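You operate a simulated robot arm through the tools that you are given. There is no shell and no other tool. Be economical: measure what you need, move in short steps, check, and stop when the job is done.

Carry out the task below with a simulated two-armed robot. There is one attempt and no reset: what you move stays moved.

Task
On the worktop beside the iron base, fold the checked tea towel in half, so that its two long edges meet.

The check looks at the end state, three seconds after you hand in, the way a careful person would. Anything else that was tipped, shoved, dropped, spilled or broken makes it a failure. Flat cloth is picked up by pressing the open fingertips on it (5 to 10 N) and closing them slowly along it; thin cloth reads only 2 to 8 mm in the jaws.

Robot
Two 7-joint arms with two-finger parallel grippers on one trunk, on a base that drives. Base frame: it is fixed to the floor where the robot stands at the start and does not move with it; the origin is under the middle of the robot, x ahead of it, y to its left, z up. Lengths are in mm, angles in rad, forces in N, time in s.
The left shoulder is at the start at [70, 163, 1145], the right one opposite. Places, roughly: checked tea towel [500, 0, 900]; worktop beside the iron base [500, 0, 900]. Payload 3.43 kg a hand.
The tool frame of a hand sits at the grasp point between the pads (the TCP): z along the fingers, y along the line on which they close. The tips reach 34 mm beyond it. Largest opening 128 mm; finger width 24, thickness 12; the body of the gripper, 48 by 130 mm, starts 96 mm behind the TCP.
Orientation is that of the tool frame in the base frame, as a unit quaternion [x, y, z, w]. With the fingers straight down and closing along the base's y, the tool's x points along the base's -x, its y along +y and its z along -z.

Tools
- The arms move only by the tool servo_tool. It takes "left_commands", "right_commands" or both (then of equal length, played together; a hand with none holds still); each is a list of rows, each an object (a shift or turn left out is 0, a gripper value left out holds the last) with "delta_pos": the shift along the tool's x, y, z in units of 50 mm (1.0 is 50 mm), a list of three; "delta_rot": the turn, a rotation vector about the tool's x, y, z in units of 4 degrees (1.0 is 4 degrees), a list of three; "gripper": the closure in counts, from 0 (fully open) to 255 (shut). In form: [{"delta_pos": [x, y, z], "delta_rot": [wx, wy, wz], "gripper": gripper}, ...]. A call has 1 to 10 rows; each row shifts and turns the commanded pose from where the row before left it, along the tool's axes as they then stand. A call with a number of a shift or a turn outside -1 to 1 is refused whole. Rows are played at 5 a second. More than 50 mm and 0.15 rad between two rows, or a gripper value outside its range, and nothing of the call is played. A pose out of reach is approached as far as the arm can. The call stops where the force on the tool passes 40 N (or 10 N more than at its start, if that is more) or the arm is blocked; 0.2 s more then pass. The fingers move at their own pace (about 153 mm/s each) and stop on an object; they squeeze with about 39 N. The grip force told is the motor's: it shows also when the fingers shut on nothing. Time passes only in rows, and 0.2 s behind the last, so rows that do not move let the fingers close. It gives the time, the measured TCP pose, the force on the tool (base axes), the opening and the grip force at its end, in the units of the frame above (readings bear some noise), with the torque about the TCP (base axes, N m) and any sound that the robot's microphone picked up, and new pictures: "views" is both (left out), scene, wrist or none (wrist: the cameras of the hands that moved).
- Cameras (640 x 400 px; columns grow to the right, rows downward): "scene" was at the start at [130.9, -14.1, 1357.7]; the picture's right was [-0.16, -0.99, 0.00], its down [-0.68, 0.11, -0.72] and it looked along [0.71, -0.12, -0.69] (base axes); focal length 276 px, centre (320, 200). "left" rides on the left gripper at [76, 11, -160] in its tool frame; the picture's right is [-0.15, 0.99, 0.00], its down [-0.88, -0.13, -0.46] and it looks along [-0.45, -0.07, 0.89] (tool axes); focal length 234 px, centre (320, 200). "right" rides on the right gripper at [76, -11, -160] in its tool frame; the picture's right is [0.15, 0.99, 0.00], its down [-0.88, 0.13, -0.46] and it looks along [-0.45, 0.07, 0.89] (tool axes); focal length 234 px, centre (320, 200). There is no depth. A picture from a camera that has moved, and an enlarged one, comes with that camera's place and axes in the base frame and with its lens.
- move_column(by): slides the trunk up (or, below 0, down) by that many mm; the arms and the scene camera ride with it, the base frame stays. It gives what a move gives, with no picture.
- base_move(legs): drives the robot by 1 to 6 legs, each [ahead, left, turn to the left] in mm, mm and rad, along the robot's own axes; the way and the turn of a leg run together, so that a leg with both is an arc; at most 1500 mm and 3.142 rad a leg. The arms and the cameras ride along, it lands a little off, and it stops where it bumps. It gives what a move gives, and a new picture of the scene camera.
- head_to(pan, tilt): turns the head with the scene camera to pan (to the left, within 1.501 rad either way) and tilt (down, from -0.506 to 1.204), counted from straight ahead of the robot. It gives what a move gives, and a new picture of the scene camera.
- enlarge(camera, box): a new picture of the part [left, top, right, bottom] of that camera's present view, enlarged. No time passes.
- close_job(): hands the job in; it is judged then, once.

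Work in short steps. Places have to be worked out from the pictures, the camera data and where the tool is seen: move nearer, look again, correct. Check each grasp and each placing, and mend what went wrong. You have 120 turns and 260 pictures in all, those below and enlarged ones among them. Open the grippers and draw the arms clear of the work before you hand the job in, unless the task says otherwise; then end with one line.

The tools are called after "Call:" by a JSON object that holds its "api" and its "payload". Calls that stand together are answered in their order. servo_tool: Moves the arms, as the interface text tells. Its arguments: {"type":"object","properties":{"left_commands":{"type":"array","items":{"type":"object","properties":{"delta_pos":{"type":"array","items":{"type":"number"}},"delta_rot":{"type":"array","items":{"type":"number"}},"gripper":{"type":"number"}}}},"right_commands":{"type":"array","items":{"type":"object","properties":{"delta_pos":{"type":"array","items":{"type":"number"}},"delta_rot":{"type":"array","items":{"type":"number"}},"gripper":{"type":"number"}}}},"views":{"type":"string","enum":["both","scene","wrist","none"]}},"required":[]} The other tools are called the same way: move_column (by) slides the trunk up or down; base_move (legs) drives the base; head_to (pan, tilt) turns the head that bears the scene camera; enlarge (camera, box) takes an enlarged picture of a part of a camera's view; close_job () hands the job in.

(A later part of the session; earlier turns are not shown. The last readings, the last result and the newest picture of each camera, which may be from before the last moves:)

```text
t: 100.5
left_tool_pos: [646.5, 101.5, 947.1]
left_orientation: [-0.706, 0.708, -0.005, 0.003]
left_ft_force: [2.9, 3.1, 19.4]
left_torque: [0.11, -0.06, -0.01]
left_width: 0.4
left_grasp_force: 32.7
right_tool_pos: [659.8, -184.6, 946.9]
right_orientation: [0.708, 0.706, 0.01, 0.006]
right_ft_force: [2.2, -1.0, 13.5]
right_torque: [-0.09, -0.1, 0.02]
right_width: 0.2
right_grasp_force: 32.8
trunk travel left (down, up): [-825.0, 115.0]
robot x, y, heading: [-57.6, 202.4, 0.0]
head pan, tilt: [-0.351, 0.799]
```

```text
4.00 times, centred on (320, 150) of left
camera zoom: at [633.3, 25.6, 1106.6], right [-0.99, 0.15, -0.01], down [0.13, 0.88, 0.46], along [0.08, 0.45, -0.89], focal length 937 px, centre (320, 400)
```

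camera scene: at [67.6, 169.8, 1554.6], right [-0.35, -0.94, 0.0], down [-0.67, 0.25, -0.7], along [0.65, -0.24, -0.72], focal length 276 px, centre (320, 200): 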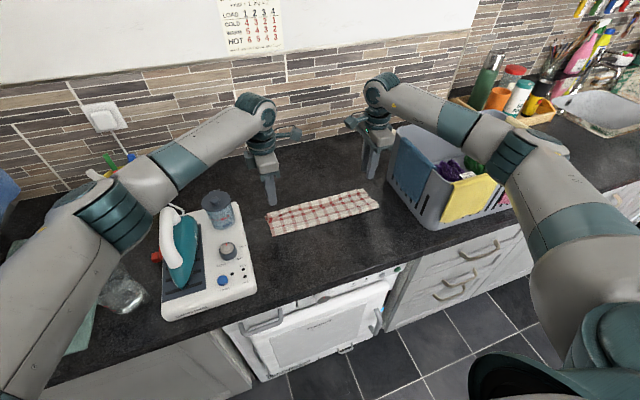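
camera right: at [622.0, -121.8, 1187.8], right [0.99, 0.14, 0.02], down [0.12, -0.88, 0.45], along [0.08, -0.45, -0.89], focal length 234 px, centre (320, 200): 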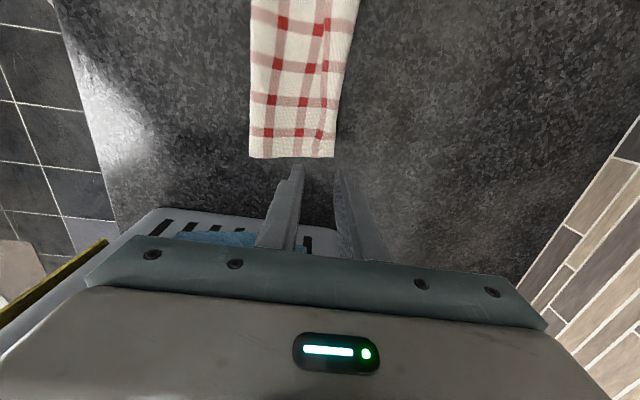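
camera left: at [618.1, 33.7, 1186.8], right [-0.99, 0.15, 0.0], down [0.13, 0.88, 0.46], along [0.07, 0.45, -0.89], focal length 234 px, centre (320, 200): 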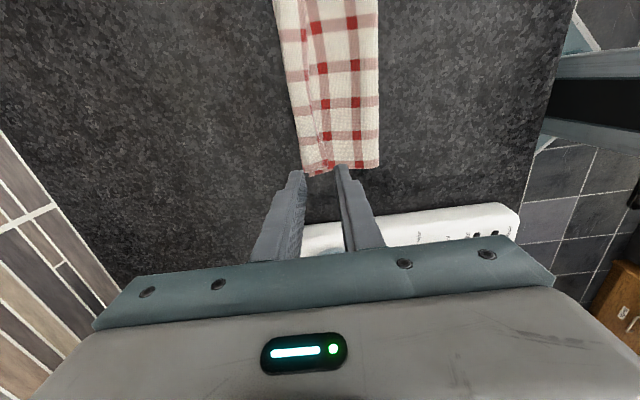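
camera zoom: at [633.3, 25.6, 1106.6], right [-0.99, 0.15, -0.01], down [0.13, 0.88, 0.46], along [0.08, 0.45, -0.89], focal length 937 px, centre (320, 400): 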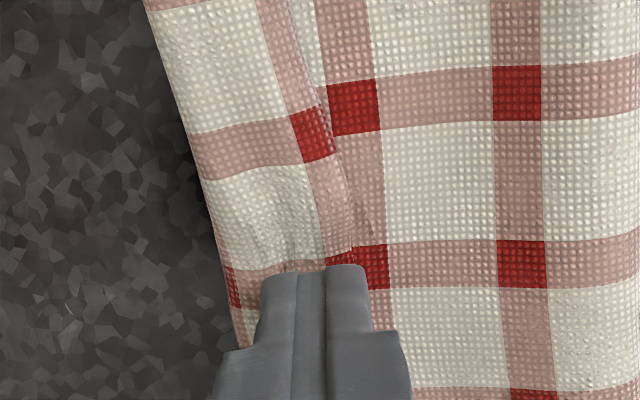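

The seam is still a few millimetres inside the strip on both sides, more so on the left. I lift clear, shift −x (left 10 mm, right 6 mm), touch down, and open slowly.

Call:
{"api": "servo_tool", "payload": {"left_commands": [{"delta_pos": [0, 0, -0.35]}, {"delta_pos": [0, 0.2, 0]}, {"delta_pos": [0, 0, 0.3]}, {"delta_pos": [0, 0, 0.04]}, {"gripper": 248}, {"gripper": 240}, {"gripper": 232}, {"gripper": 224}, {"gripper": 216}, {}], "right_commands": [{"delta_pos": [0, 0, -0.35]}, {"delta_pos": [0, -0.12, 0]}, {"delta_pos": [0, 0, 0.3]}, {"delta_pos": [0, 0, 0.04]}, {"gripper": 248}, {"gripper": 240}, {"gripper": 232}, {"gripper": 224}, {"gripper": 216}, {}], "views": "none"}}

Call:
{"api": "enlarge", "payload": {"camera": "right", "box": [240, 100, 400, 200]}}

Call:
{"api": "enlarge", "payload": {"camera": "left", "box": [240, 100, 400, 200]}}

```text
t: 101.7
left_tool_pos: [647.1, 120.7, 946.2]
left_orientation: [0.714, -0.7, 0.002, -0.014]
left_ft_force: [-2.6, -4.1, 20.3]
left_torque: [-0.08, 0.18, 0.04]
left_width: 5.5
left_grasp_force: 0.1
right_tool_pos: [654.7, -184.7, 947.2]
right_orientation: [0.709, 0.705, 0.011, 0.005]
right_ft_force: [-0.9, -0.1, 9.2]
right_torque: [0.0, 0.0, -0.02]
right_width: 6.3
right_grasp_force: 0.0
trunk travel left (down, up): [-825.0, 115.0]
robot x, y, heading: [-58.4, 201.2, -0.002]
head pan, tilt: [-0.351, 0.799]
stopped in row 6 (left hand): the force on the tool passed its limit (the readings are from after the stop); the commanded pose is now the measured one
```

```text
4.00 times, centred on (320, 150) of right
camera zoom: at [639.8, -110.9, 1108.9], right [0.99, 0.14, 0.02], down [0.12, -0.88, 0.45], along [0.09, -0.44, -0.89], focal length 937 px, centre (320, 400)
```

zoom: 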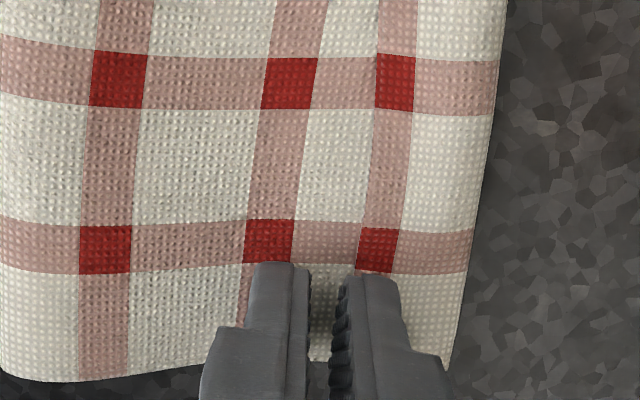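

```text
4.00 times, centred on (320, 150) of left
camera zoom: at [634.6, 42.1, 1105.3], right [-0.99, 0.13, -0.02], down [0.1, 0.88, 0.47], along [0.08, 0.47, -0.88], focal length 937 px, centre (320, 400)
```

zoom: 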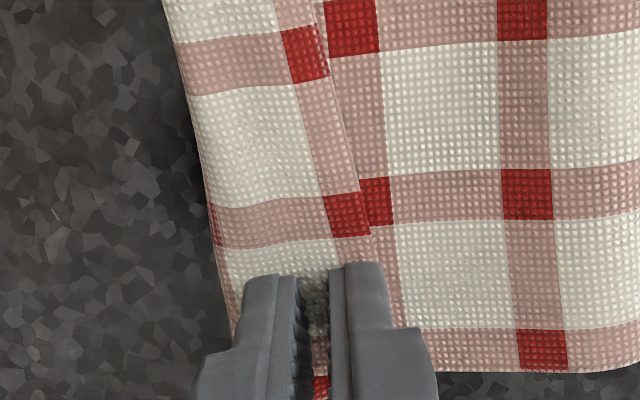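

The right hand is set properly now, with the −x finger on the main layer and the +x finger on the strip; the left got pushed off its spot. I lift the left and continue opening only the right as a test.

Call:
{"api": "servo_tool", "payload": {"left_commands": [{"delta_pos": [0, 0, -0.6]}, {}, {}, {}, {}, {}, {}, {}], "right_commands": [{"gripper": 236}, {"gripper": 228}, {"gripper": 220}, {"gripper": 212}, {"gripper": 204}, {"gripper": 196}, {"gripper": 188}, {}], "views": "none"}}

Call:
{"api": "enlarge", "payload": {"camera": "right", "box": [240, 100, 400, 200]}}

```text
t: 103.5
left_tool_pos: [651.3, 133.1, 973.7]
left_orientation: [0.718, -0.695, -0.001, -0.016]
left_ft_force: [0.9, -1.4, 0.0]
left_torque: [0.0, 0.05, -0.02]
left_width: 7.7
left_grasp_force: 0.2
right_tool_pos: [654.6, -183.3, 946.5]
right_orientation: [0.709, 0.706, 0.01, 0.006]
right_ft_force: [5.5, -0.2, 27.7]
right_torque: [-0.14, 0.35, 0.01]
right_width: 29.4
right_grasp_force: 0.1
trunk travel left (down, up): [-825.0, 115.0]
robot x, y, heading: [-53.3, 196.7, -0.005]
head pan, tilt: [-0.351, 0.799]
```

```text
4.00 times, centred on (320, 150) of right
camera zoom: at [640.3, -109.8, 1108.4], right [0.99, 0.14, 0.02], down [0.12, -0.88, 0.45], along [0.09, -0.45, -0.89], focal length 937 px, centre (320, 400)
```

zoom: 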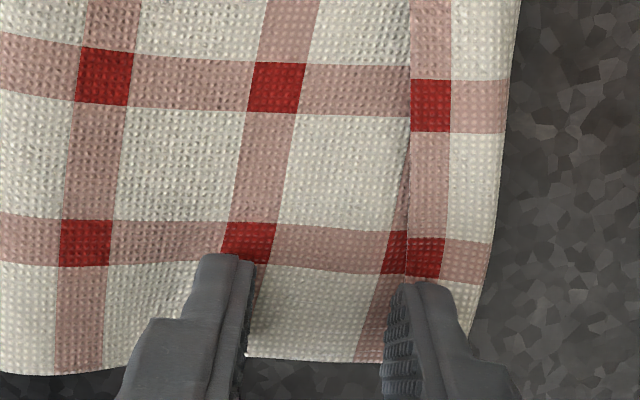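

It works: the strip is rolling open at the right end (its width went from about 26 to 20 mm). I continue opening.

Call:
{"api": "servo_tool", "payload": {"right_commands": [{"gripper": 180}, {"gripper": 172}, {"gripper": 164}, {"gripper": 156}, {"gripper": 148}, {"gripper": 140}, {"gripper": 132}, {"gripper": 124}, {}], "views": "none"}}

Call:
{"api": "enlarge", "payload": {"camera": "right", "box": [220, 60, 420, 200]}}

```text
t: 105.5
left_tool_pos: [652.4, 133.9, 974.5]
left_orientation: [0.719, -0.695, -0.002, -0.018]
left_ft_force: [0.8, 0.5, 0.0]
left_torque: [-0.01, 0.02, 0.0]
left_width: 7.4
left_grasp_force: 0.1
right_tool_pos: [655.4, -185.1, 946.8]
right_orientation: [0.708, 0.706, 0.01, 0.005]
right_ft_force: [5.7, -0.1, 30.1]
right_torque: [-0.18, 0.96, 0.02]
right_width: 61.8
right_grasp_force: 0.0
trunk travel left (down, up): [-825.0, 115.0]
robot x, y, heading: [-54.4, 199.0, -0.005]
head pan, tilt: [-0.351, 0.799]
```

```text
2.86 times, centred on (320, 130) of right
camera zoom: at [640.1, -110.0, 1108.7], right [0.99, 0.14, 0.02], down [0.12, -0.88, 0.45], along [0.09, -0.45, -0.89], focal length 669 px, centre (320, 400)
```

zoom: 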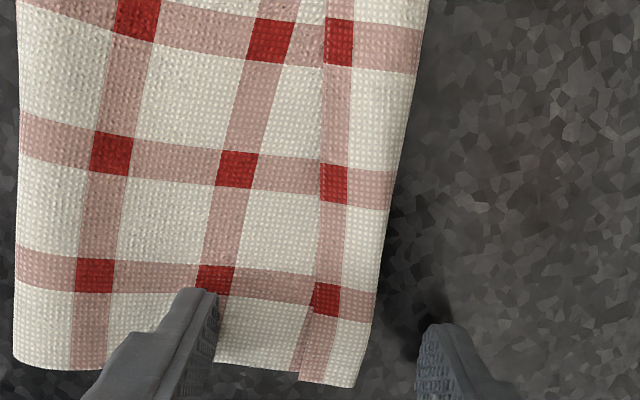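

The strip at the right end shrank to about 19 mm before the finger slid off. I repeat: right hand to y≈−155 with the seam on the strip's edge, pressing and spreading. Meanwhile I bring the left hand over y≈70 to look.

Call:
{"api": "servo_tool", "payload": {"right_commands": [{"delta_pos": [0, 0, -0.4], "gripper": 255}, {}, {"delta_pos": [0.6, -0.1, 0]}, {"delta_pos": [0, 0, 0.3]}, {"delta_pos": [0, 0, 0.1]}, {"gripper": 247}, {"gripper": 239}, {"gripper": 231}, {"gripper": 223}, {"gripper": 215}], "left_commands": [{"delta_pos": [0.6, 0, -0.1], "gripper": 255}, {"delta_pos": [0.6, 0, 0]}, {}, {}, {}, {}, {}, {}, {}, {}], "views": "none"}}

Call:
{"api": "enlarge", "payload": {"camera": "right", "box": [220, 60, 420, 200]}}

Call:
{"api": "enlarge", "payload": {"camera": "left", "box": [220, 60, 420, 200]}}

```text
t: 107.7
left_tool_pos: [648.0, 58.3, 979.1]
left_orientation: [0.713, -0.701, 0.001, -0.012]
left_ft_force: [0.6, 0.7, -0.4]
left_torque: [0.0, -0.02, -0.01]
left_width: 0.3
left_grasp_force: 32.8
right_tool_pos: [648.7, -154.8, 945.0]
right_orientation: [0.709, 0.705, 0.01, 0.004]
right_ft_force: [3.7, -1.0, 19.2]
right_torque: [-0.16, 0.11, 0.06]
right_width: 17.6
right_grasp_force: 0.1
trunk travel left (down, up): [-825.0, 115.0]
robot x, y, heading: [-55.4, 196.1, -0.003]
head pan, tilt: [-0.351, 0.799]
```

```text
2.86 times, centred on (320, 130) of right
camera zoom: at [635.8, -80.5, 1108.4], right [0.99, 0.14, 0.02], down [0.12, -0.88, 0.45], along [0.08, -0.44, -0.89], focal length 669 px, centre (320, 400)
```

zoom: 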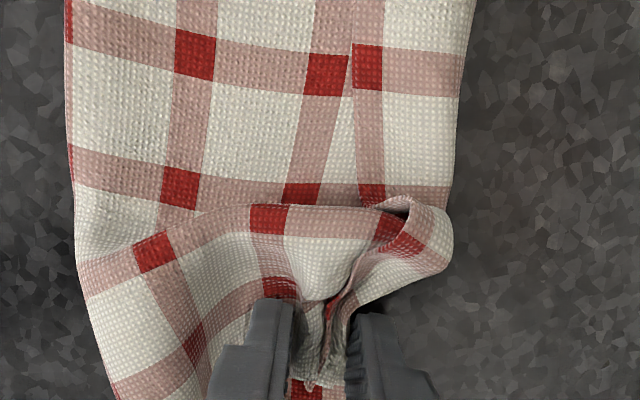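

```text
2.86 times, centred on (320, 130) of left
camera zoom: at [634.7, -20.5, 1137.8], right [-0.99, 0.13, -0.02], down [0.11, 0.88, 0.47], along [0.07, 0.47, -0.88], focal length 669 px, centre (320, 400)
```

zoom: 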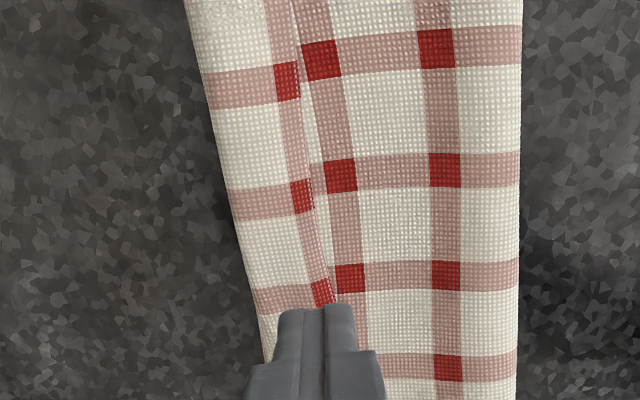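

The closing fingers caught the stack and bunched the right end. I open and lift clear to see what is there.

Call:
{"api": "servo_tool", "payload": {"right_commands": [{"gripper": 190}, {"delta_pos": [0, 0, -0.5]}, {"delta_pos": [0, 0, -0.8]}, {"delta_pos": [0, 0, -0.8]}, {}], "left_commands": [{}, {"delta_pos": [0, 0, -0.5]}, {"delta_pos": [0, 0, -0.8]}, {}, {}], "views": "wrist"}}

Call:
{"api": "enlarge", "payload": {"camera": "scene", "box": [250, 160, 410, 260]}}

```text
t: 108.9
left_tool_pos: [650.1, 55.8, 1042.0]
left_orientation: [0.714, -0.701, -0.001, -0.012]
left_ft_force: [-0.1, 0.2, 0.6]
left_torque: [-0.01, -0.03, 0.03]
left_width: 0.0
left_grasp_force: 33.1
right_tool_pos: [649.8, -156.5, 1050.2]
right_orientation: [0.709, 0.705, 0.009, 0.004]
right_ft_force: [-0.5, 0.0, 0.0]
right_torque: [0.0, 0.0, 0.02]
right_width: 32.7
right_grasp_force: 0.0
trunk travel left (down, up): [-825.0, 115.0]
robot x, y, heading: [-58.9, 199.0, -0.004]
head pan, tilt: [-0.351, 0.799]
camera right: at [636.0, -82.6, 1212.3], right [0.99, 0.14, 0.02], down [0.12, -0.88, 0.45], along [0.08, -0.44, -0.89], focal length 234 px, centre (320, 200)
camera left: at [637.5, -22.2, 1200.5], right [-0.99, 0.13, -0.01], down [0.11, 0.87, 0.47], along [0.07, 0.47, -0.88], focal length 234 px, centre (320, 200)
```

right: 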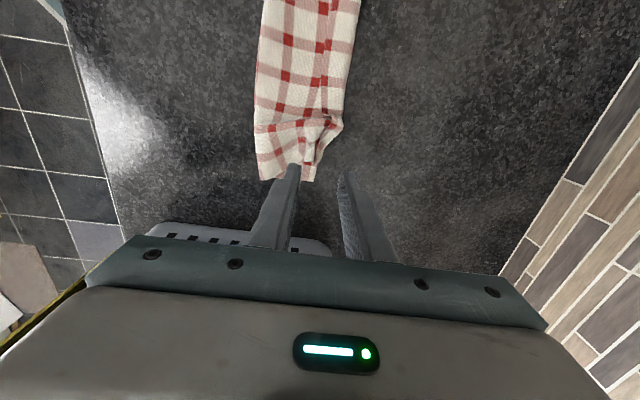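
left: 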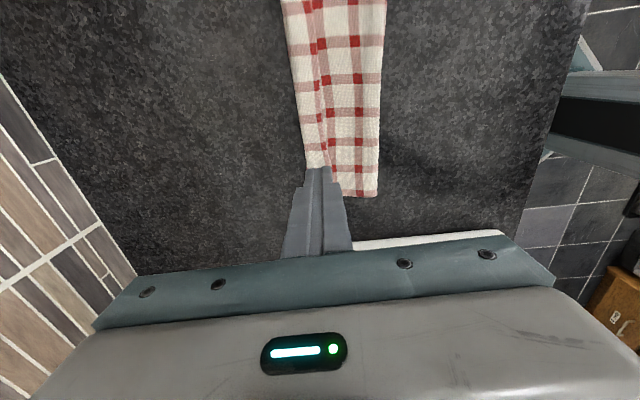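

```text
4.00 times, centred on (330, 210) of scene
camera zoom: at [67.7, 169.3, 1554.6], right [-0.35, -0.94, 0.0], down [-0.67, 0.25, -0.7], along [0.65, -0.24, -0.72], focal length 1103 px, centre (280, 160)
```

zoom: 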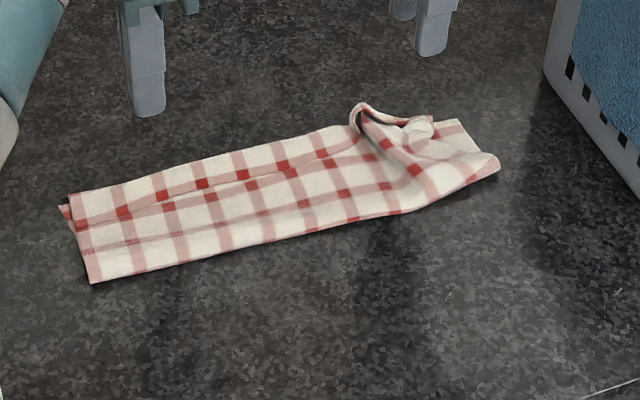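

There is a standing bunch near the right end whose hem sticks up, so it may be easy to grab. I look closer.

Call:
{"api": "enlarge", "payload": {"camera": "right", "box": [240, 90, 370, 190]}}

Call:
{"api": "enlarge", "payload": {"camera": "scene", "box": [320, 170, 390, 215]}}

```text
4.00 times, centred on (305, 140) of right
camera zoom: at [636.0, -82.6, 1212.3], right [0.99, 0.14, 0.02], down [0.12, -0.88, 0.45], along [0.08, -0.44, -0.89], focal length 937 px, centre (380, 440)
```

zoom: 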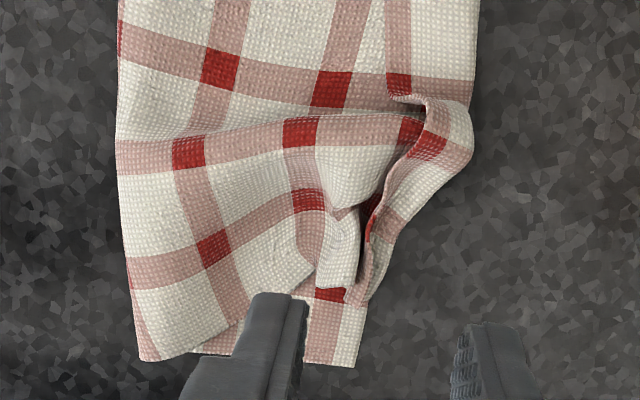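

```text
8.89 times, centred on (355, 192) of scene
camera zoom: at [67.7, 169.3, 1554.6], right [-0.35, -0.94, 0.0], down [-0.67, 0.25, -0.7], along [0.65, -0.24, -0.72], focal length 2452 px, centre (9, 267)
```

zoom: 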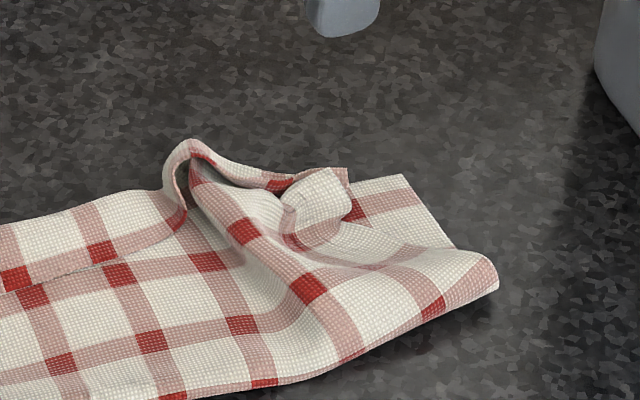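

The hem near y≈−150 now stands upright at about x 650, so I can straddle it and pinch a single upright layer with its edge pointing up. I set the jaws to about 22 mm, align at (651, −150) and lower partway to check.

Call:
{"api": "servo_tool", "payload": {"right_commands": [{"delta_pos": [0.12, 0, 0], "gripper": 210}, {"delta_pos": [0, 0, 0.8]}, {"delta_pos": [0, 0, 0.7]}, {}], "views": "none"}}

Call:
{"api": "enlarge", "payload": {"camera": "right", "box": [240, 90, 400, 190]}}

```text
t: 109.9
left_tool_pos: [649.4, 56.3, 1043.1]
left_orientation: [0.713, -0.701, 0.0, -0.011]
left_ft_force: [1.1, -0.2, -1.4]
left_torque: [-0.02, -0.01, 0.01]
left_width: 0.1
left_grasp_force: 33.3
right_tool_pos: [650.2, -147.6, 974.2]
right_orientation: [0.709, 0.705, 0.009, 0.004]
right_ft_force: [1.1, 0.1, 0.1]
right_torque: [0.01, 0.0, -0.02]
right_width: 22.7
right_grasp_force: 0.0
trunk travel left (down, up): [-825.0, 115.0]
robot x, y, heading: [-59.2, 198.2, -0.003]
head pan, tilt: [-0.351, 0.799]
```

```text
4.00 times, centred on (320, 140) of right
camera zoom: at [636.9, -73.6, 1135.5], right [0.99, 0.14, 0.02], down [0.12, -0.88, 0.45], along [0.08, -0.44, -0.89], focal length 937 px, centre (320, 440)
```

zoom: 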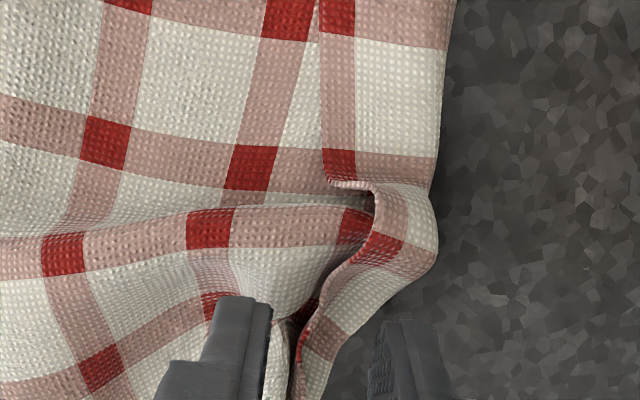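

The hem stands clearly between the fingers. I shift +8 in y and +8 in x to a cleaner part of it, lower, and close gently.

Call:
{"api": "servo_tool", "payload": {"right_commands": [{"delta_pos": [0.16, 0.16, 0]}, {"delta_pos": [0, 0, 0.3]}, {"delta_pos": [0, 0, 0.15]}, {"gripper": 218}, {"gripper": 226}, {"gripper": 234}, {"gripper": 242}, {"gripper": 250}, {"gripper": 255}, {}], "views": "none"}}

Call:
{"api": "enlarge", "payload": {"camera": "right", "box": [240, 90, 400, 190]}}

```text
t: 112.1
left_tool_pos: [650.2, 57.2, 1041.4]
left_orientation: [0.713, -0.701, -0.001, -0.012]
left_ft_force: [-0.3, 0.5, 0.6]
left_torque: [-0.01, -0.01, -0.02]
left_width: 0.0
left_grasp_force: 32.5
right_tool_pos: [658.6, -142.0, 951.6]
right_orientation: [0.709, 0.706, 0.01, 0.004]
right_ft_force: [-0.2, 0.2, 0.6]
right_torque: [-0.01, 0.0, 0.01]
right_width: 1.9
right_grasp_force: 36.7
trunk travel left (down, up): [-825.0, 115.0]
robot x, y, heading: [-60.1, 197.9, -0.005]
head pan, tilt: [-0.351, 0.799]
```

```text
4.00 times, centred on (320, 140) of right
camera zoom: at [644.8, -67.6, 1113.6], right [0.99, 0.14, 0.02], down [0.12, -0.88, 0.45], along [0.08, -0.44, -0.89], focal length 937 px, centre (320, 440)
```

zoom: 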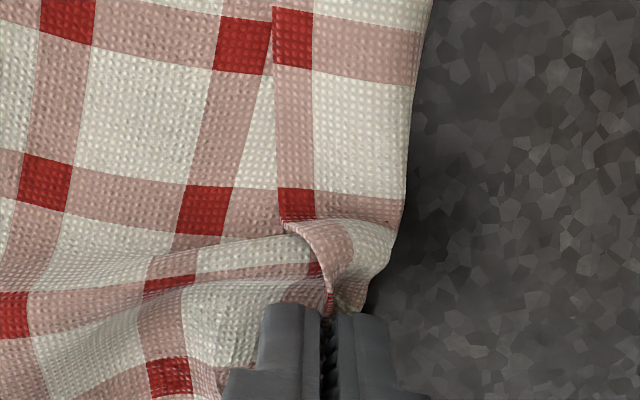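

The right hand holds the upright hem (1.9 mm). I lift 60 mm gently and look at what comes up.

Call:
{"api": "servo_tool", "payload": {"right_commands": [{"delta_pos": [0, 0, -0.3]}, {"delta_pos": [0, 0, -0.3]}, {"delta_pos": [0, 0, -0.3]}, {"delta_pos": [0, 0, -0.3]}, {}], "views": "none"}}

Call:
{"api": "enlarge", "payload": {"camera": "right", "box": [200, 60, 400, 190]}}

Call:
{"api": "enlarge", "payload": {"camera": "scene", "box": [250, 150, 410, 250]}}

```text
t: 113.3
left_tool_pos: [650.5, 56.3, 1042.5]
left_orientation: [0.713, -0.701, 0.0, -0.011]
left_ft_force: [-0.1, 0.2, 0.4]
left_torque: [-0.01, 0.0, 0.03]
left_width: 0.2
left_grasp_force: 33.0
right_tool_pos: [657.3, -140.4, 1011.5]
right_orientation: [0.708, 0.706, 0.008, 0.004]
right_ft_force: [0.7, 0.6, -0.3]
right_torque: [0.01, -0.01, 0.0]
right_width: 2.1
right_grasp_force: 36.9
trunk travel left (down, up): [-825.0, 115.0]
robot x, y, heading: [-57.9, 200.3, -0.005]
head pan, tilt: [-0.351, 0.799]
```

```text
3.08 times, centred on (300, 125) of right
camera zoom: at [643.3, -66.9, 1173.6], right [0.99, 0.14, 0.02], down [0.12, -0.88, 0.45], along [0.08, -0.44, -0.89], focal length 720 px, centre (382, 431)
```

zoom: 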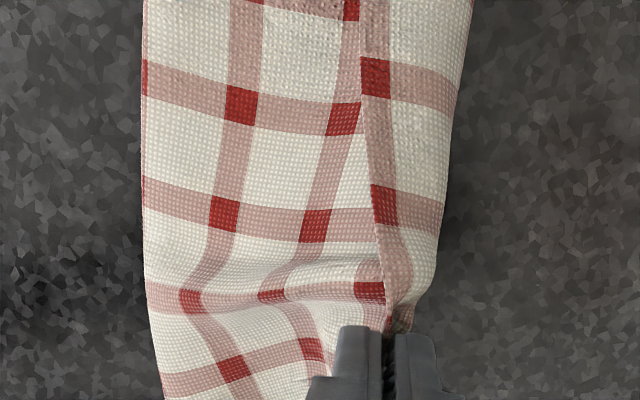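

```text
4.00 times, centred on (330, 200) of scene
camera zoom: at [67.1, 169.7, 1554.7], right [-0.35, -0.94, 0.0], down [-0.67, 0.25, -0.7], along [0.65, -0.24, -0.72], focal length 1103 px, centre (280, 200)
```

zoom: 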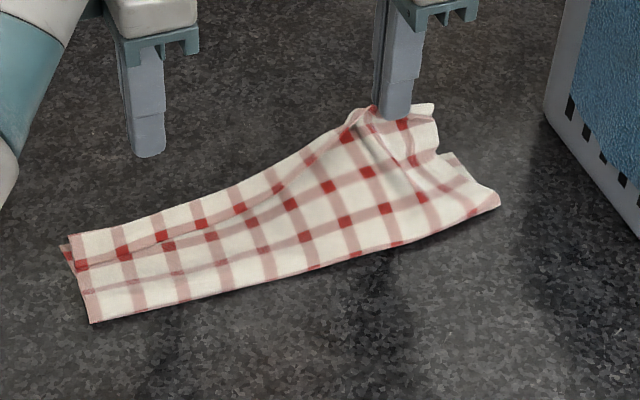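

The pinch holds the top layer only, and the lower layer stays on the counter. The cleanest fix is to unfold the top layer back to the near side and redo the fold with a smaller pinch. I carry it back in an arc toward −x.

Call:
{"api": "servo_tool", "payload": {"right_commands": [{"delta_pos": [0, -0.4, -0.4]}, {"delta_pos": [0, -0.7, -0.1]}, {"delta_pos": [0, -0.8, 0]}, {"delta_pos": [0, -0.8, 0.1]}, {"delta_pos": [0, -0.6, 0.4]}, {"delta_pos": [0, -0.5, 0.4]}, {"delta_pos": [0, -0.3, 0.4]}, {}], "views": "scene"}}

Call:
{"api": "enlarge", "payload": {"camera": "scene", "box": [250, 170, 410, 270]}}

```text
t: 115.1
left_tool_pos: [648.7, 58.0, 1042.6]
left_orientation: [0.713, -0.701, 0.0, -0.012]
left_ft_force: [0.4, -0.2, 0.6]
left_torque: [0.03, -0.01, 0.0]
left_width: 0.1
left_grasp_force: 32.8
right_tool_pos: [453.3, -140.2, 967.5]
right_orientation: [0.708, 0.706, 0.009, 0.004]
right_ft_force: [0.5, -0.5, -0.9]
right_torque: [0.0, 0.03, 0.0]
right_width: 1.8
right_grasp_force: 36.6
trunk travel left (down, up): [-825.0, 115.0]
robot x, y, heading: [-59.5, 196.1, -0.002]
head pan, tilt: [-0.351, 0.799]
camera scene: at [67.3, 170.0, 1554.7], right [-0.35, -0.94, 0.0], down [-0.67, 0.25, -0.7], along [0.65, -0.24, -0.72], focal length 276 px, centre (320, 200)
```

scene: 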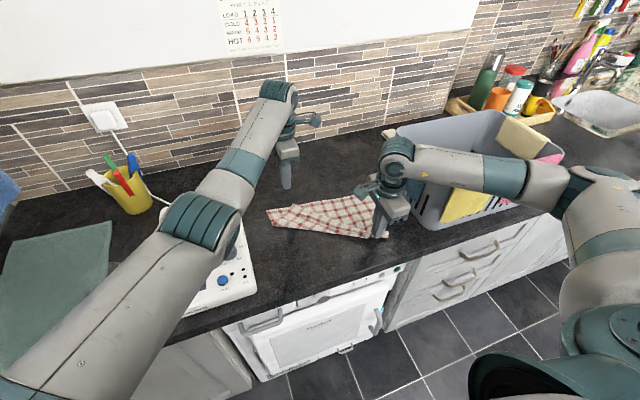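

```text
4.00 times, centred on (330, 220) of scene
camera zoom: at [67.3, 170.0, 1554.7], right [-0.35, -0.94, 0.0], down [-0.67, 0.25, -0.7], along [0.65, -0.24, -0.72], focal length 1103 px, centre (280, 120)
```

zoom: 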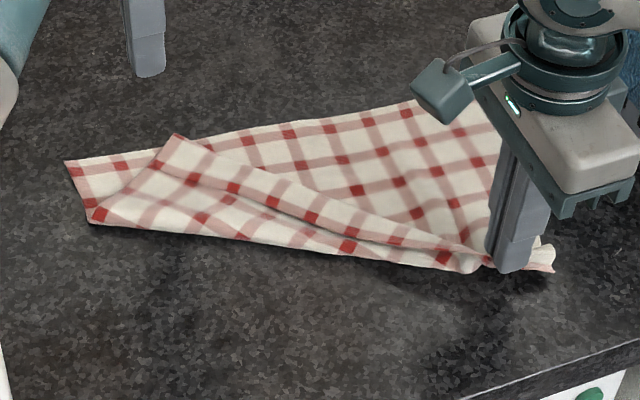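

The fold is coming undone. The left forearm hangs over the iron, so I lift the left hand well up and back and check that the iron and jug are untouched.

Call:
{"api": "servo_tool", "payload": {"left_commands": [{"delta_pos": [0, 0, -0.9]}, {"delta_pos": [0, 0, -0.9]}, {"delta_pos": [0, 0.5, -0.8]}, {"delta_pos": [0, 0.9, 0]}, {"delta_pos": [0, 0.9, 0]}], "views": "scene"}}

```text
t: 116.3
left_tool_pos: [528.6, 53.4, 1170.0]
left_orientation: [0.713, -0.701, -0.001, -0.011]
left_ft_force: [0.4, -0.6, 0.3]
left_torque: [0.01, -0.03, 0.03]
left_width: 0.3
left_grasp_force: 33.4
right_tool_pos: [452.1, -139.7, 967.9]
right_orientation: [0.708, 0.706, 0.009, 0.005]
right_ft_force: [0.4, 0.2, 0.3]
right_torque: [0.02, -0.04, 0.0]
right_width: 1.9
right_grasp_force: 36.5
trunk travel left (down, up): [-825.0, 115.0]
robot x, y, heading: [-58.0, 198.8, 0.001]
head pan, tilt: [-0.351, 0.799]
camera scene: at [65.8, 169.5, 1554.8], right [-0.35, -0.94, 0.0], down [-0.67, 0.25, -0.7], along [0.65, -0.24, -0.72], focal length 276 px, centre (320, 200)
```

scene: 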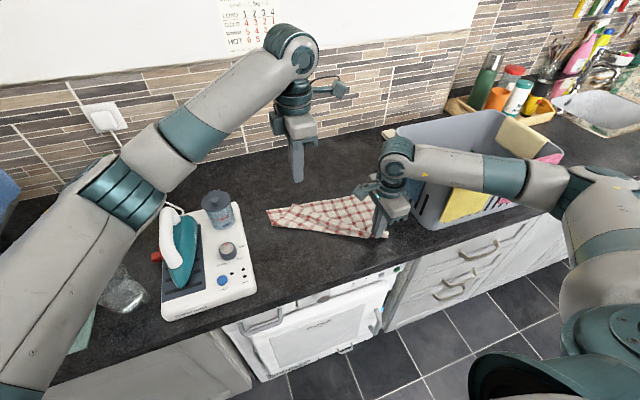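

The iron and jug are unmoved. Now I lower the right hand, release the cloth on the near side and lift away to see the state.

Call:
{"api": "servo_tool", "payload": {"right_commands": [{"delta_pos": [0, -0.2, 0.15]}, {"delta_pos": [0, -0.1, 0.15]}, {"gripper": 245}, {"gripper": 230}, {"gripper": 200}, {"delta_pos": [0, 0, -0.5]}, {"delta_pos": [0, 0, -0.8]}, {"delta_pos": [0, 0, -0.9]}, {"delta_pos": [0, 0, -0.9]}, {"delta_pos": [0, 0, -0.9]}], "views": "wrist"}}

Call:
{"api": "enlarge", "payload": {"camera": "scene", "box": [250, 170, 410, 270]}}

```text
t: 118.5
left_tool_pos: [528.9, 55.3, 1170.6]
left_orientation: [0.713, -0.701, 0.0, -0.012]
left_ft_force: [0.3, 0.1, -0.1]
left_torque: [-0.02, 0.0, -0.01]
left_width: 0.0
left_grasp_force: 33.3
right_tool_pos: [435.5, -141.6, 1153.5]
right_orientation: [0.707, 0.707, 0.007, 0.003]
right_ft_force: [-0.2, -0.6, 0.7]
right_torque: [-0.02, 0.0, -0.02]
right_width: 27.3
right_grasp_force: 0.0
trunk travel left (down, up): [-825.0, 115.0]
robot x, y, heading: [-58.2, 199.1, -0.006]
head pan, tilt: [-0.351, 0.799]
camera right: at [421.7, -67.2, 1315.4], right [0.99, 0.14, 0.02], down [0.12, -0.88, 0.45], along [0.08, -0.45, -0.89], focal length 234 px, centre (320, 200)
```

right: 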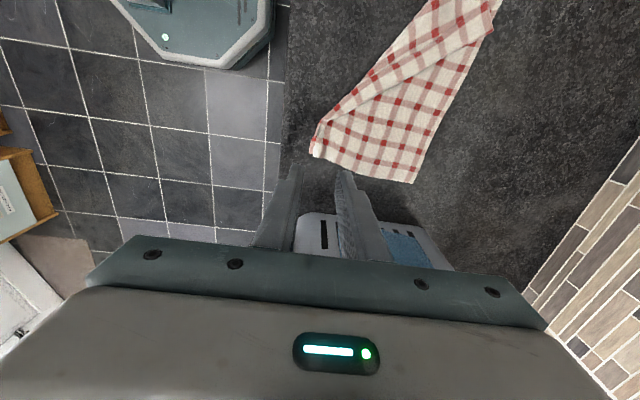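

```text
4.00 times, centred on (330, 220) of scene
camera zoom: at [66.7, 170.5, 1554.7], right [-0.35, -0.94, 0.0], down [-0.67, 0.25, -0.7], along [0.65, -0.24, -0.72], focal length 1103 px, centre (280, 120)
```

zoom: 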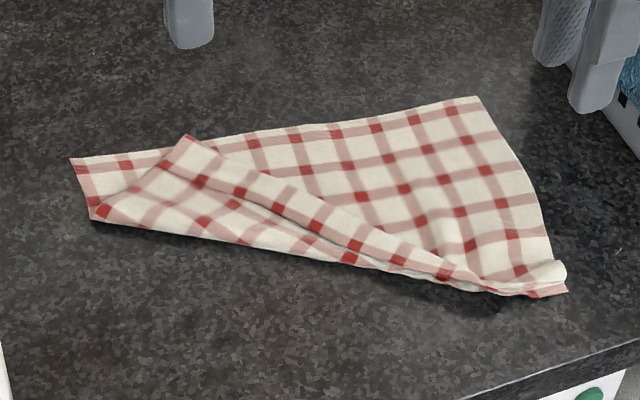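

The right side is unfolded; the left remains folded as a triangle with its tip at about (650, 36). I'll pinch inside that flap with a wide opening (40 mm) at about (605, 47) using the left hand. First I hover to verify.

Call:
{"api": "servo_tool", "payload": {"left_commands": [{"delta_pos": [0.1, -0.8, 0], "gripper": 176}, {"delta_pos": [0.05, -0.75, 0]}, {"delta_pos": [0, 0, 0.9]}, {"delta_pos": [0, 0, 0.9]}, {"delta_pos": [0, 0, 0.9]}, {"delta_pos": [0, 0, 0.9]}, {}], "views": "wrist"}}

```text
t: 120.1
left_tool_pos: [611.7, 50.3, 992.5]
left_orientation: [0.714, -0.7, 0.001, -0.012]
left_ft_force: [-0.6, 0.7, -0.4]
left_torque: [-0.03, -0.01, -0.01]
left_width: 39.6
left_grasp_force: 0.0
right_tool_pos: [435.8, -141.6, 1152.7]
right_orientation: [0.709, 0.706, 0.01, 0.005]
right_ft_force: [0.4, -0.5, -0.4]
right_torque: [0.0, -0.05, -0.01]
right_width: 28.0
right_grasp_force: 0.0
trunk travel left (down, up): [-825.0, 115.0]
robot x, y, heading: [-56.5, 198.3, -0.003]
head pan, tilt: [-0.351, 0.799]
camera left: at [599.8, -27.9, 1150.7], right [-0.99, 0.13, -0.01], down [0.11, 0.87, 0.47], along [0.07, 0.47, -0.88], focal length 234 px, centre (320, 200)
```

left: 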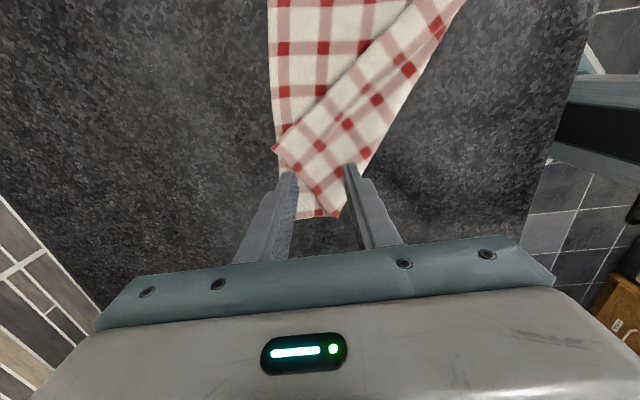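

The flap tip is at (655, 35), and both fingers would land inside the flap. I shift slightly inward, lower to press about 10–15 N, and close slowly.

Call:
{"api": "servo_tool", "payload": {"left_commands": [{"delta_pos": [0.24, 0.12, 0.4]}, {"delta_pos": [0, 0, 0.4]}, {"delta_pos": [0, 0, 0.1]}, {"delta_pos": [0, 0, 0.04]}, {}], "views": "none"}}

```text
t: 121.3
left_tool_pos: [612.6, 50.7, 945.5]
left_orientation: [0.718, -0.696, 0.001, -0.018]
left_ft_force: [2.0, -4.7, 26.1]
left_torque: [-0.4, 0.31, 0.09]
left_width: 39.3
left_grasp_force: 0.0
right_tool_pos: [434.4, -141.2, 1154.0]
right_orientation: [0.708, 0.706, 0.01, 0.005]
right_ft_force: [-0.1, 0.6, 0.6]
right_torque: [0.01, 0.02, -0.01]
right_width: 27.5
right_grasp_force: 0.2
trunk travel left (down, up): [-825.0, 115.0]
robot x, y, heading: [-60.4, 201.6, -0.004]
head pan, tilt: [-0.351, 0.799]
```

It presses with 26 N, so I close slowly now.

Call:
{"api": "servo_tool", "payload": {"left_commands": [{"delta_pos": [0, 0, -0.02]}, {"gripper": 188}, {"gripper": 198}, {"gripper": 208}, {"gripper": 218}, {"gripper": 228}, {"gripper": 238}, {"gripper": 248}, {"gripper": 255}, {}], "views": "wrist"}}

```text
t: 123.5
left_tool_pos: [613.1, 51.8, 946.2]
left_orientation: [0.718, -0.696, 0.0, -0.018]
left_ft_force: [-1.0, 0.7, 17.5]
left_torque: [-0.09, -0.07, 0.01]
left_width: 3.4
left_grasp_force: 37.5
right_tool_pos: [434.2, -141.1, 1153.1]
right_orientation: [0.708, 0.706, 0.01, 0.005]
right_ft_force: [0.0, -0.5, -0.2]
right_torque: [0.02, -0.01, -0.03]
right_width: 27.7
right_grasp_force: 0.0
trunk travel left (down, up): [-825.0, 115.0]
robot x, y, heading: [-56.8, 197.2, 0.003]
head pan, tilt: [-0.351, 0.799]
camera left: at [599.9, -29.4, 1104.1], right [-0.99, 0.12, -0.02], down [0.09, 0.87, 0.48], along [0.07, 0.48, -0.88], focal length 234 px, centre (320, 200)
```

left: 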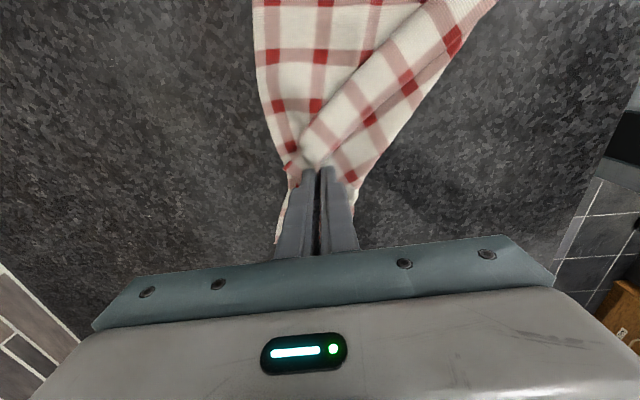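

The reading is 3.4 mm, possibly two layers. I lift 40 mm and check whether the lower layer comes along.

Call:
{"api": "servo_tool", "payload": {"left_commands": [{"delta_pos": [0, 0, -0.3]}, {"delta_pos": [0, 0, -0.3]}, {"delta_pos": [0, 0, -0.3]}, {}], "views": "wrist"}}

Call:
{"api": "enlarge", "payload": {"camera": "scene", "box": [250, 170, 410, 270]}}

```text
t: 124.5
left_tool_pos: [607.2, 43.9, 988.3]
left_orientation: [0.716, -0.698, -0.002, -0.013]
left_ft_force: [0.3, -1.1, 0.1]
left_torque: [-0.04, 0.0, 0.0]
left_width: 3.2
left_grasp_force: 37.6
right_tool_pos: [436.2, -142.5, 1152.7]
right_orientation: [0.709, 0.706, 0.009, 0.003]
right_ft_force: [-1.0, 0.1, 1.0]
right_torque: [0.0, -0.02, 0.02]
right_width: 27.5
right_grasp_force: 0.0
trunk travel left (down, up): [-825.0, 115.0]
robot x, y, heading: [-60.4, 200.7, -0.004]
head pan, tilt: [-0.351, 0.799]
camera left: at [596.0, -35.6, 1146.6], right [-0.99, 0.12, -0.01], down [0.1, 0.87, 0.48], along [0.07, 0.47, -0.88], focal length 234 px, centre (320, 200)
```

left: 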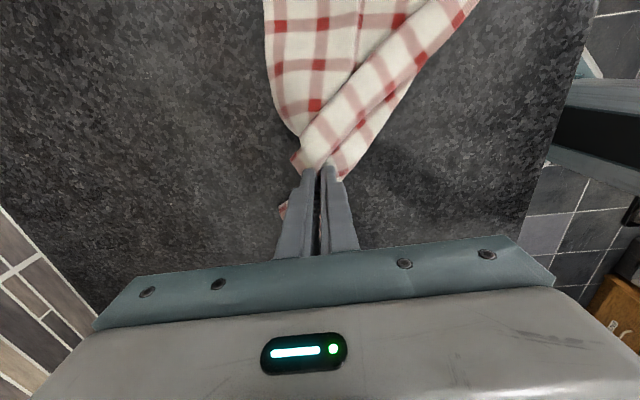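

```text
4.00 times, centred on (330, 220) of scene
camera zoom: at [67.3, 169.7, 1554.7], right [-0.35, -0.94, 0.0], down [-0.67, 0.25, -0.7], along [0.65, -0.24, -0.72], focal length 1103 px, centre (280, 120)
```

zoom: 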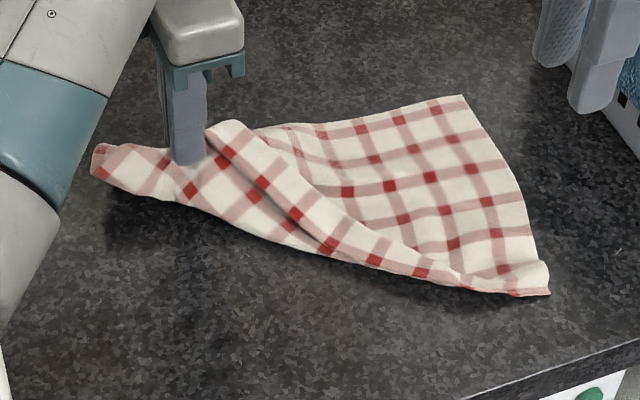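

Both layers came up. I set it back down, press lightly and open wide, which also spreads the bunch flat, then lift clear.

Call:
{"api": "servo_tool", "payload": {"left_commands": [{"delta_pos": [0, 0, 0.4]}, {"delta_pos": [0, 0, 0.35]}, {"gripper": 240}, {"gripper": 225}, {"gripper": 205}, {"gripper": 180}, {"delta_pos": [0, 0, -0.6]}, {"delta_pos": [0, 0, -0.9]}, {"delta_pos": [0, 0, -0.9]}, {"delta_pos": [0, 0, -0.6]}], "views": "wrist"}}

Call:
{"api": "enlarge", "payload": {"camera": "scene", "box": [250, 170, 410, 270]}}

```text
t: 126.7
left_tool_pos: [603.8, 38.5, 1102.2]
left_orientation: [0.713, -0.701, 0.0, -0.011]
left_ft_force: [-0.5, 0.4, -0.5]
left_torque: [-0.02, 0.0, 0.04]
left_width: 37.7
left_grasp_force: 0.0
right_tool_pos: [436.2, -139.9, 1151.4]
right_orientation: [0.708, 0.706, 0.008, 0.004]
right_ft_force: [0.2, -0.2, -1.0]
right_torque: [-0.03, -0.02, 0.02]
right_width: 28.0
right_grasp_force: 0.1
trunk travel left (down, up): [-825.0, 115.0]
robot x, y, heading: [-62.8, 201.7, -0.0]
head pan, tilt: [-0.351, 0.799]
camera left: at [592.0, -40.9, 1261.5], right [-0.99, 0.13, -0.01], down [0.11, 0.88, 0.47], along [0.07, 0.47, -0.88], focal length 234 px, centre (320, 200)
```

left: 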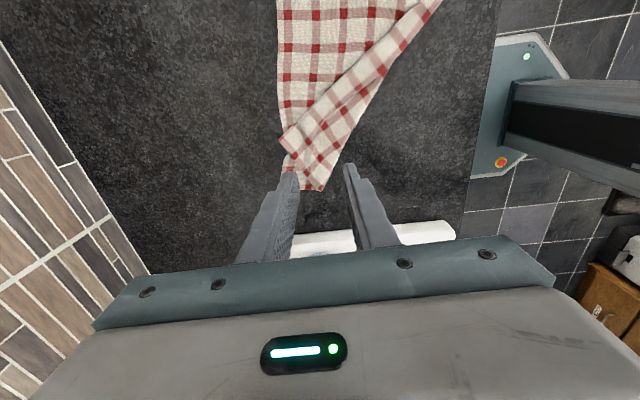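

```text
4.00 times, centred on (330, 220) of scene
camera zoom: at [67.5, 171.3, 1554.6], right [-0.35, -0.94, 0.0], down [-0.67, 0.25, -0.7], along [0.65, -0.24, -0.72], focal length 1103 px, centre (280, 120)
```

zoom: 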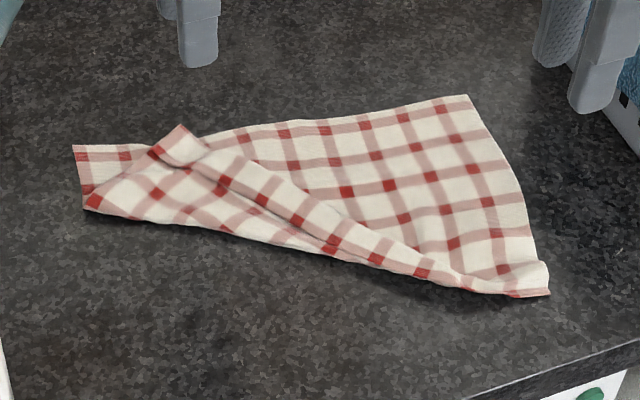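

A better idea: pick the towel up by its other long edge, the free far edge on bare counter. The flap will fall open by gravity, and I can lay it down folded with the held edge arriving last, with nothing tucked back. I bring both hands over the far corners, about (681, 121) and (621, −200).

Call:
{"api": "servo_tool", "payload": {"left_commands": [{"delta_pos": [-0.5, -0.6, 0], "gripper": 212}, {"delta_pos": [-0.5, -0.6, 0]}, {"delta_pos": [-0.25, -0.2, 0.5]}, {"delta_pos": [0, 0, 0.9]}, {"delta_pos": [0, 0, 0.8]}, {}, {}, {}], "right_commands": [{"delta_pos": [-0.3, 0.9, 0], "gripper": 212}, {"delta_pos": [-0.3, 0.9, 0]}, {"delta_pos": [-0.26, 0.9, 0]}, {"delta_pos": [0, 0.95, 0]}, {"delta_pos": [0, 0.2, 0.9]}, {"delta_pos": [0, 0, 0.9]}, {"delta_pos": [0, 0, 0.9]}, {"delta_pos": [0, 0, 0.6]}], "views": "wrist"}}

```text
t: 128.5
left_tool_pos: [675.5, 99.3, 995.4]
left_orientation: [0.713, -0.701, 0.0, -0.013]
left_ft_force: [-0.3, -0.1, 0.5]
left_torque: [0.01, 0.02, -0.03]
left_width: 21.6
left_grasp_force: 0.0
right_tool_pos: [631.3, -183.4, 989.6]
right_orientation: [0.708, 0.706, 0.009, 0.005]
right_ft_force: [0.3, 0.1, -1.0]
right_torque: [-0.01, -0.01, 0.0]
right_width: 21.6
right_grasp_force: 0.1
trunk travel left (down, up): [-825.0, 115.0]
robot x, y, heading: [-55.6, 197.6, -0.002]
head pan, tilt: [-0.351, 0.799]
camera right: at [617.8, -109.6, 1151.1], right [0.99, 0.14, 0.02], down [0.12, -0.88, 0.45], along [0.08, -0.44, -0.89], focal length 234 px, centre (320, 200)
camera left: at [662.5, 20.6, 1153.3], right [-0.99, 0.13, -0.01], down [0.11, 0.87, 0.47], along [0.07, 0.47, -0.88], focal length 234 px, centre (320, 200)
```

right: 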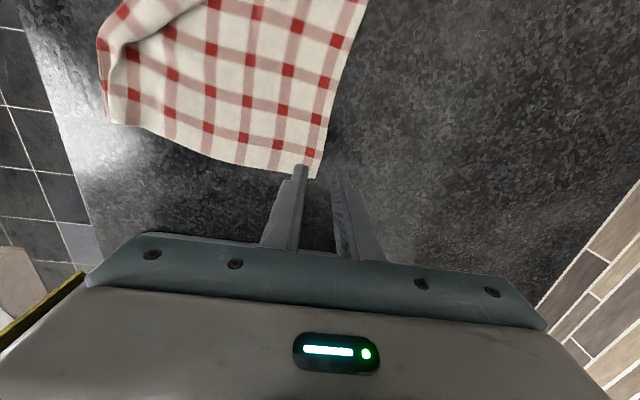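
left: 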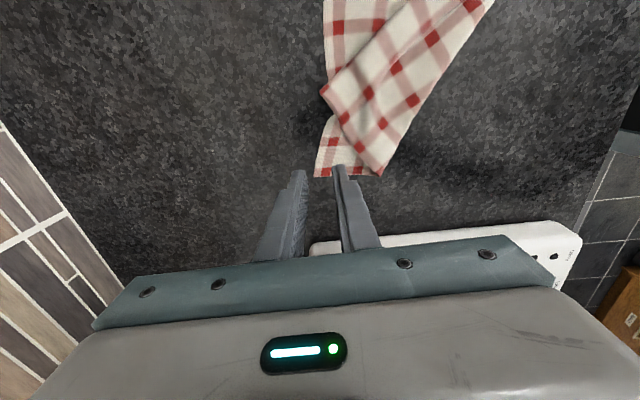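

The far edge lies at about x 635 under the right hand and x 676 under the left. I shift so the +x fingers are just outside it and lower to contact.

Call:
{"api": "servo_tool", "payload": {"left_commands": [{"delta_pos": [0, 0.13, 0.4]}, {"delta_pos": [0, 0, 0.35]}, {"delta_pos": [0, 0, 0.2]}, {"delta_pos": [0, 0, 0.06]}, {}], "right_commands": [{"delta_pos": [0, -0.1, 0.4]}, {"delta_pos": [0, 0, 0.3]}, {"delta_pos": [0, 0, 0.14]}, {"delta_pos": [0, 0, 0.06]}, {}], "views": "none"}}

Call:
{"api": "enlarge", "payload": {"camera": "right", "box": [240, 100, 400, 200]}}

Call:
{"api": "enlarge", "payload": {"camera": "left", "box": [240, 100, 400, 200]}}

```text
t: 129.7
left_tool_pos: [667.9, 103.1, 946.1]
left_orientation: [0.714, -0.7, 0.001, -0.012]
left_ft_force: [-0.1, -0.1, 12.1]
left_torque: [-0.01, 0.21, 0.0]
left_width: 21.1
left_grasp_force: 0.0
right_tool_pos: [626.6, -183.8, 945.8]
right_orientation: [0.708, 0.706, 0.009, 0.004]
right_ft_force: [-0.1, -0.8, -0.6]
right_torque: [0.0, 0.01, 0.04]
right_width: 21.7
right_grasp_force: 0.1
trunk travel left (down, up): [-825.0, 115.0]
robot x, y, heading: [-58.0, 198.0, -0.003]
head pan, tilt: [-0.351, 0.799]
```

```text
4.00 times, centred on (320, 150) of right
camera zoom: at [611.7, -110.4, 1108.5], right [0.99, 0.14, 0.02], down [0.12, -0.88, 0.45], along [0.08, -0.44, -0.89], focal length 937 px, centre (320, 400)
```

zoom: 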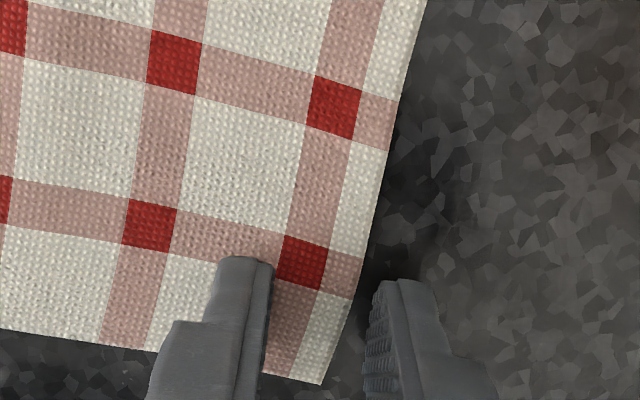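

```text
4.00 times, centred on (320, 150) of left
camera zoom: at [654.5, 23.1, 1104.2], right [-0.99, 0.13, -0.02], down [0.11, 0.88, 0.47], along [0.08, 0.47, -0.88], focal length 937 px, centre (320, 400)
```

zoom: 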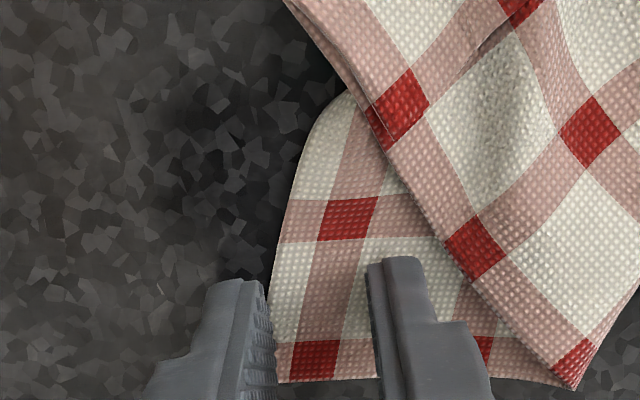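

The alignment is excellent on both sides. I press to about 25–30 N and close slowly.

Call:
{"api": "servo_tool", "payload": {"left_commands": [{"delta_pos": [0, 0, 0.03]}, {}, {"gripper": 220}, {"gripper": 227}, {"gripper": 234}, {"gripper": 241}, {"gripper": 248}, {"gripper": 255}, {"gripper": 255}, {}], "right_commands": [{"delta_pos": [0, 0, 0.06]}, {"delta_pos": [0, 0, 0.04]}, {"gripper": 220}, {"gripper": 227}, {"gripper": 234}, {"gripper": 241}, {"gripper": 248}, {"gripper": 255}, {"gripper": 255}, {}], "views": "none"}}

```text
t: 131.9
left_tool_pos: [663.3, 104.1, 946.1]
left_orientation: [0.713, -0.701, 0.002, -0.013]
left_ft_force: [1.3, 0.3, 3.3]
left_torque: [-0.01, 0.03, 0.0]
left_width: 0.0
left_grasp_force: 33.4
right_tool_pos: [622.1, -183.1, 946.0]
right_orientation: [0.708, 0.706, 0.011, 0.007]
right_ft_force: [-7.0, 0.1, 36.8]
right_torque: [-0.24, 0.43, -0.03]
right_width: 0.0
right_grasp_force: 33.3
trunk travel left (down, up): [-825.0, 115.0]
robot x, y, heading: [-60.1, 199.7, -0.003]
head pan, tilt: [-0.351, 0.799]
```

Both read zero. I look at how the cloth sits before retrying.

Call:
{"api": "enlarge", "payload": {"camera": "right", "box": [240, 100, 400, 200]}}

Call:
{"api": "enlarge", "payload": {"camera": "left", "box": [240, 100, 400, 200]}}

```text
4.00 times, centred on (320, 150) of right
camera zoom: at [608.1, -108.7, 1107.3], right [0.99, 0.14, 0.02], down [0.12, -0.88, 0.45], along [0.09, -0.45, -0.89], focal length 937 px, centre (320, 400)
```

zoom: 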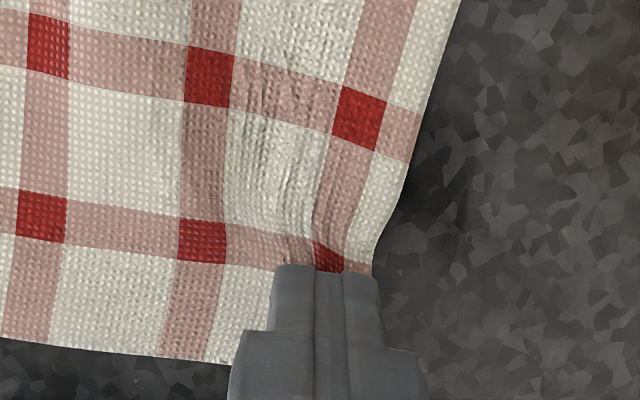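

```text
4.00 times, centred on (320, 150) of left
camera zoom: at [650.7, 25.4, 1104.3], right [-0.99, 0.13, -0.02], down [0.11, 0.88, 0.47], along [0.08, 0.47, -0.88], focal length 937 px, centre (320, 400)
```

zoom: 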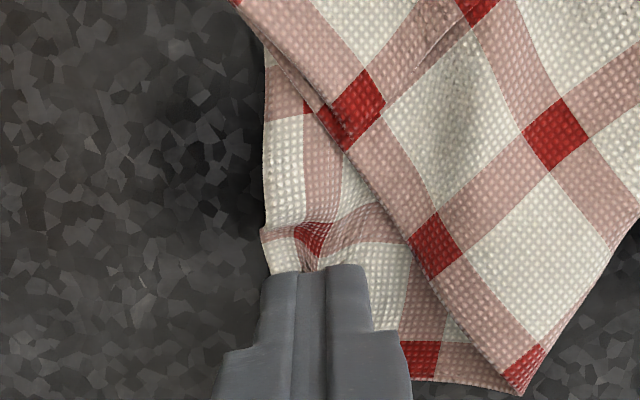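

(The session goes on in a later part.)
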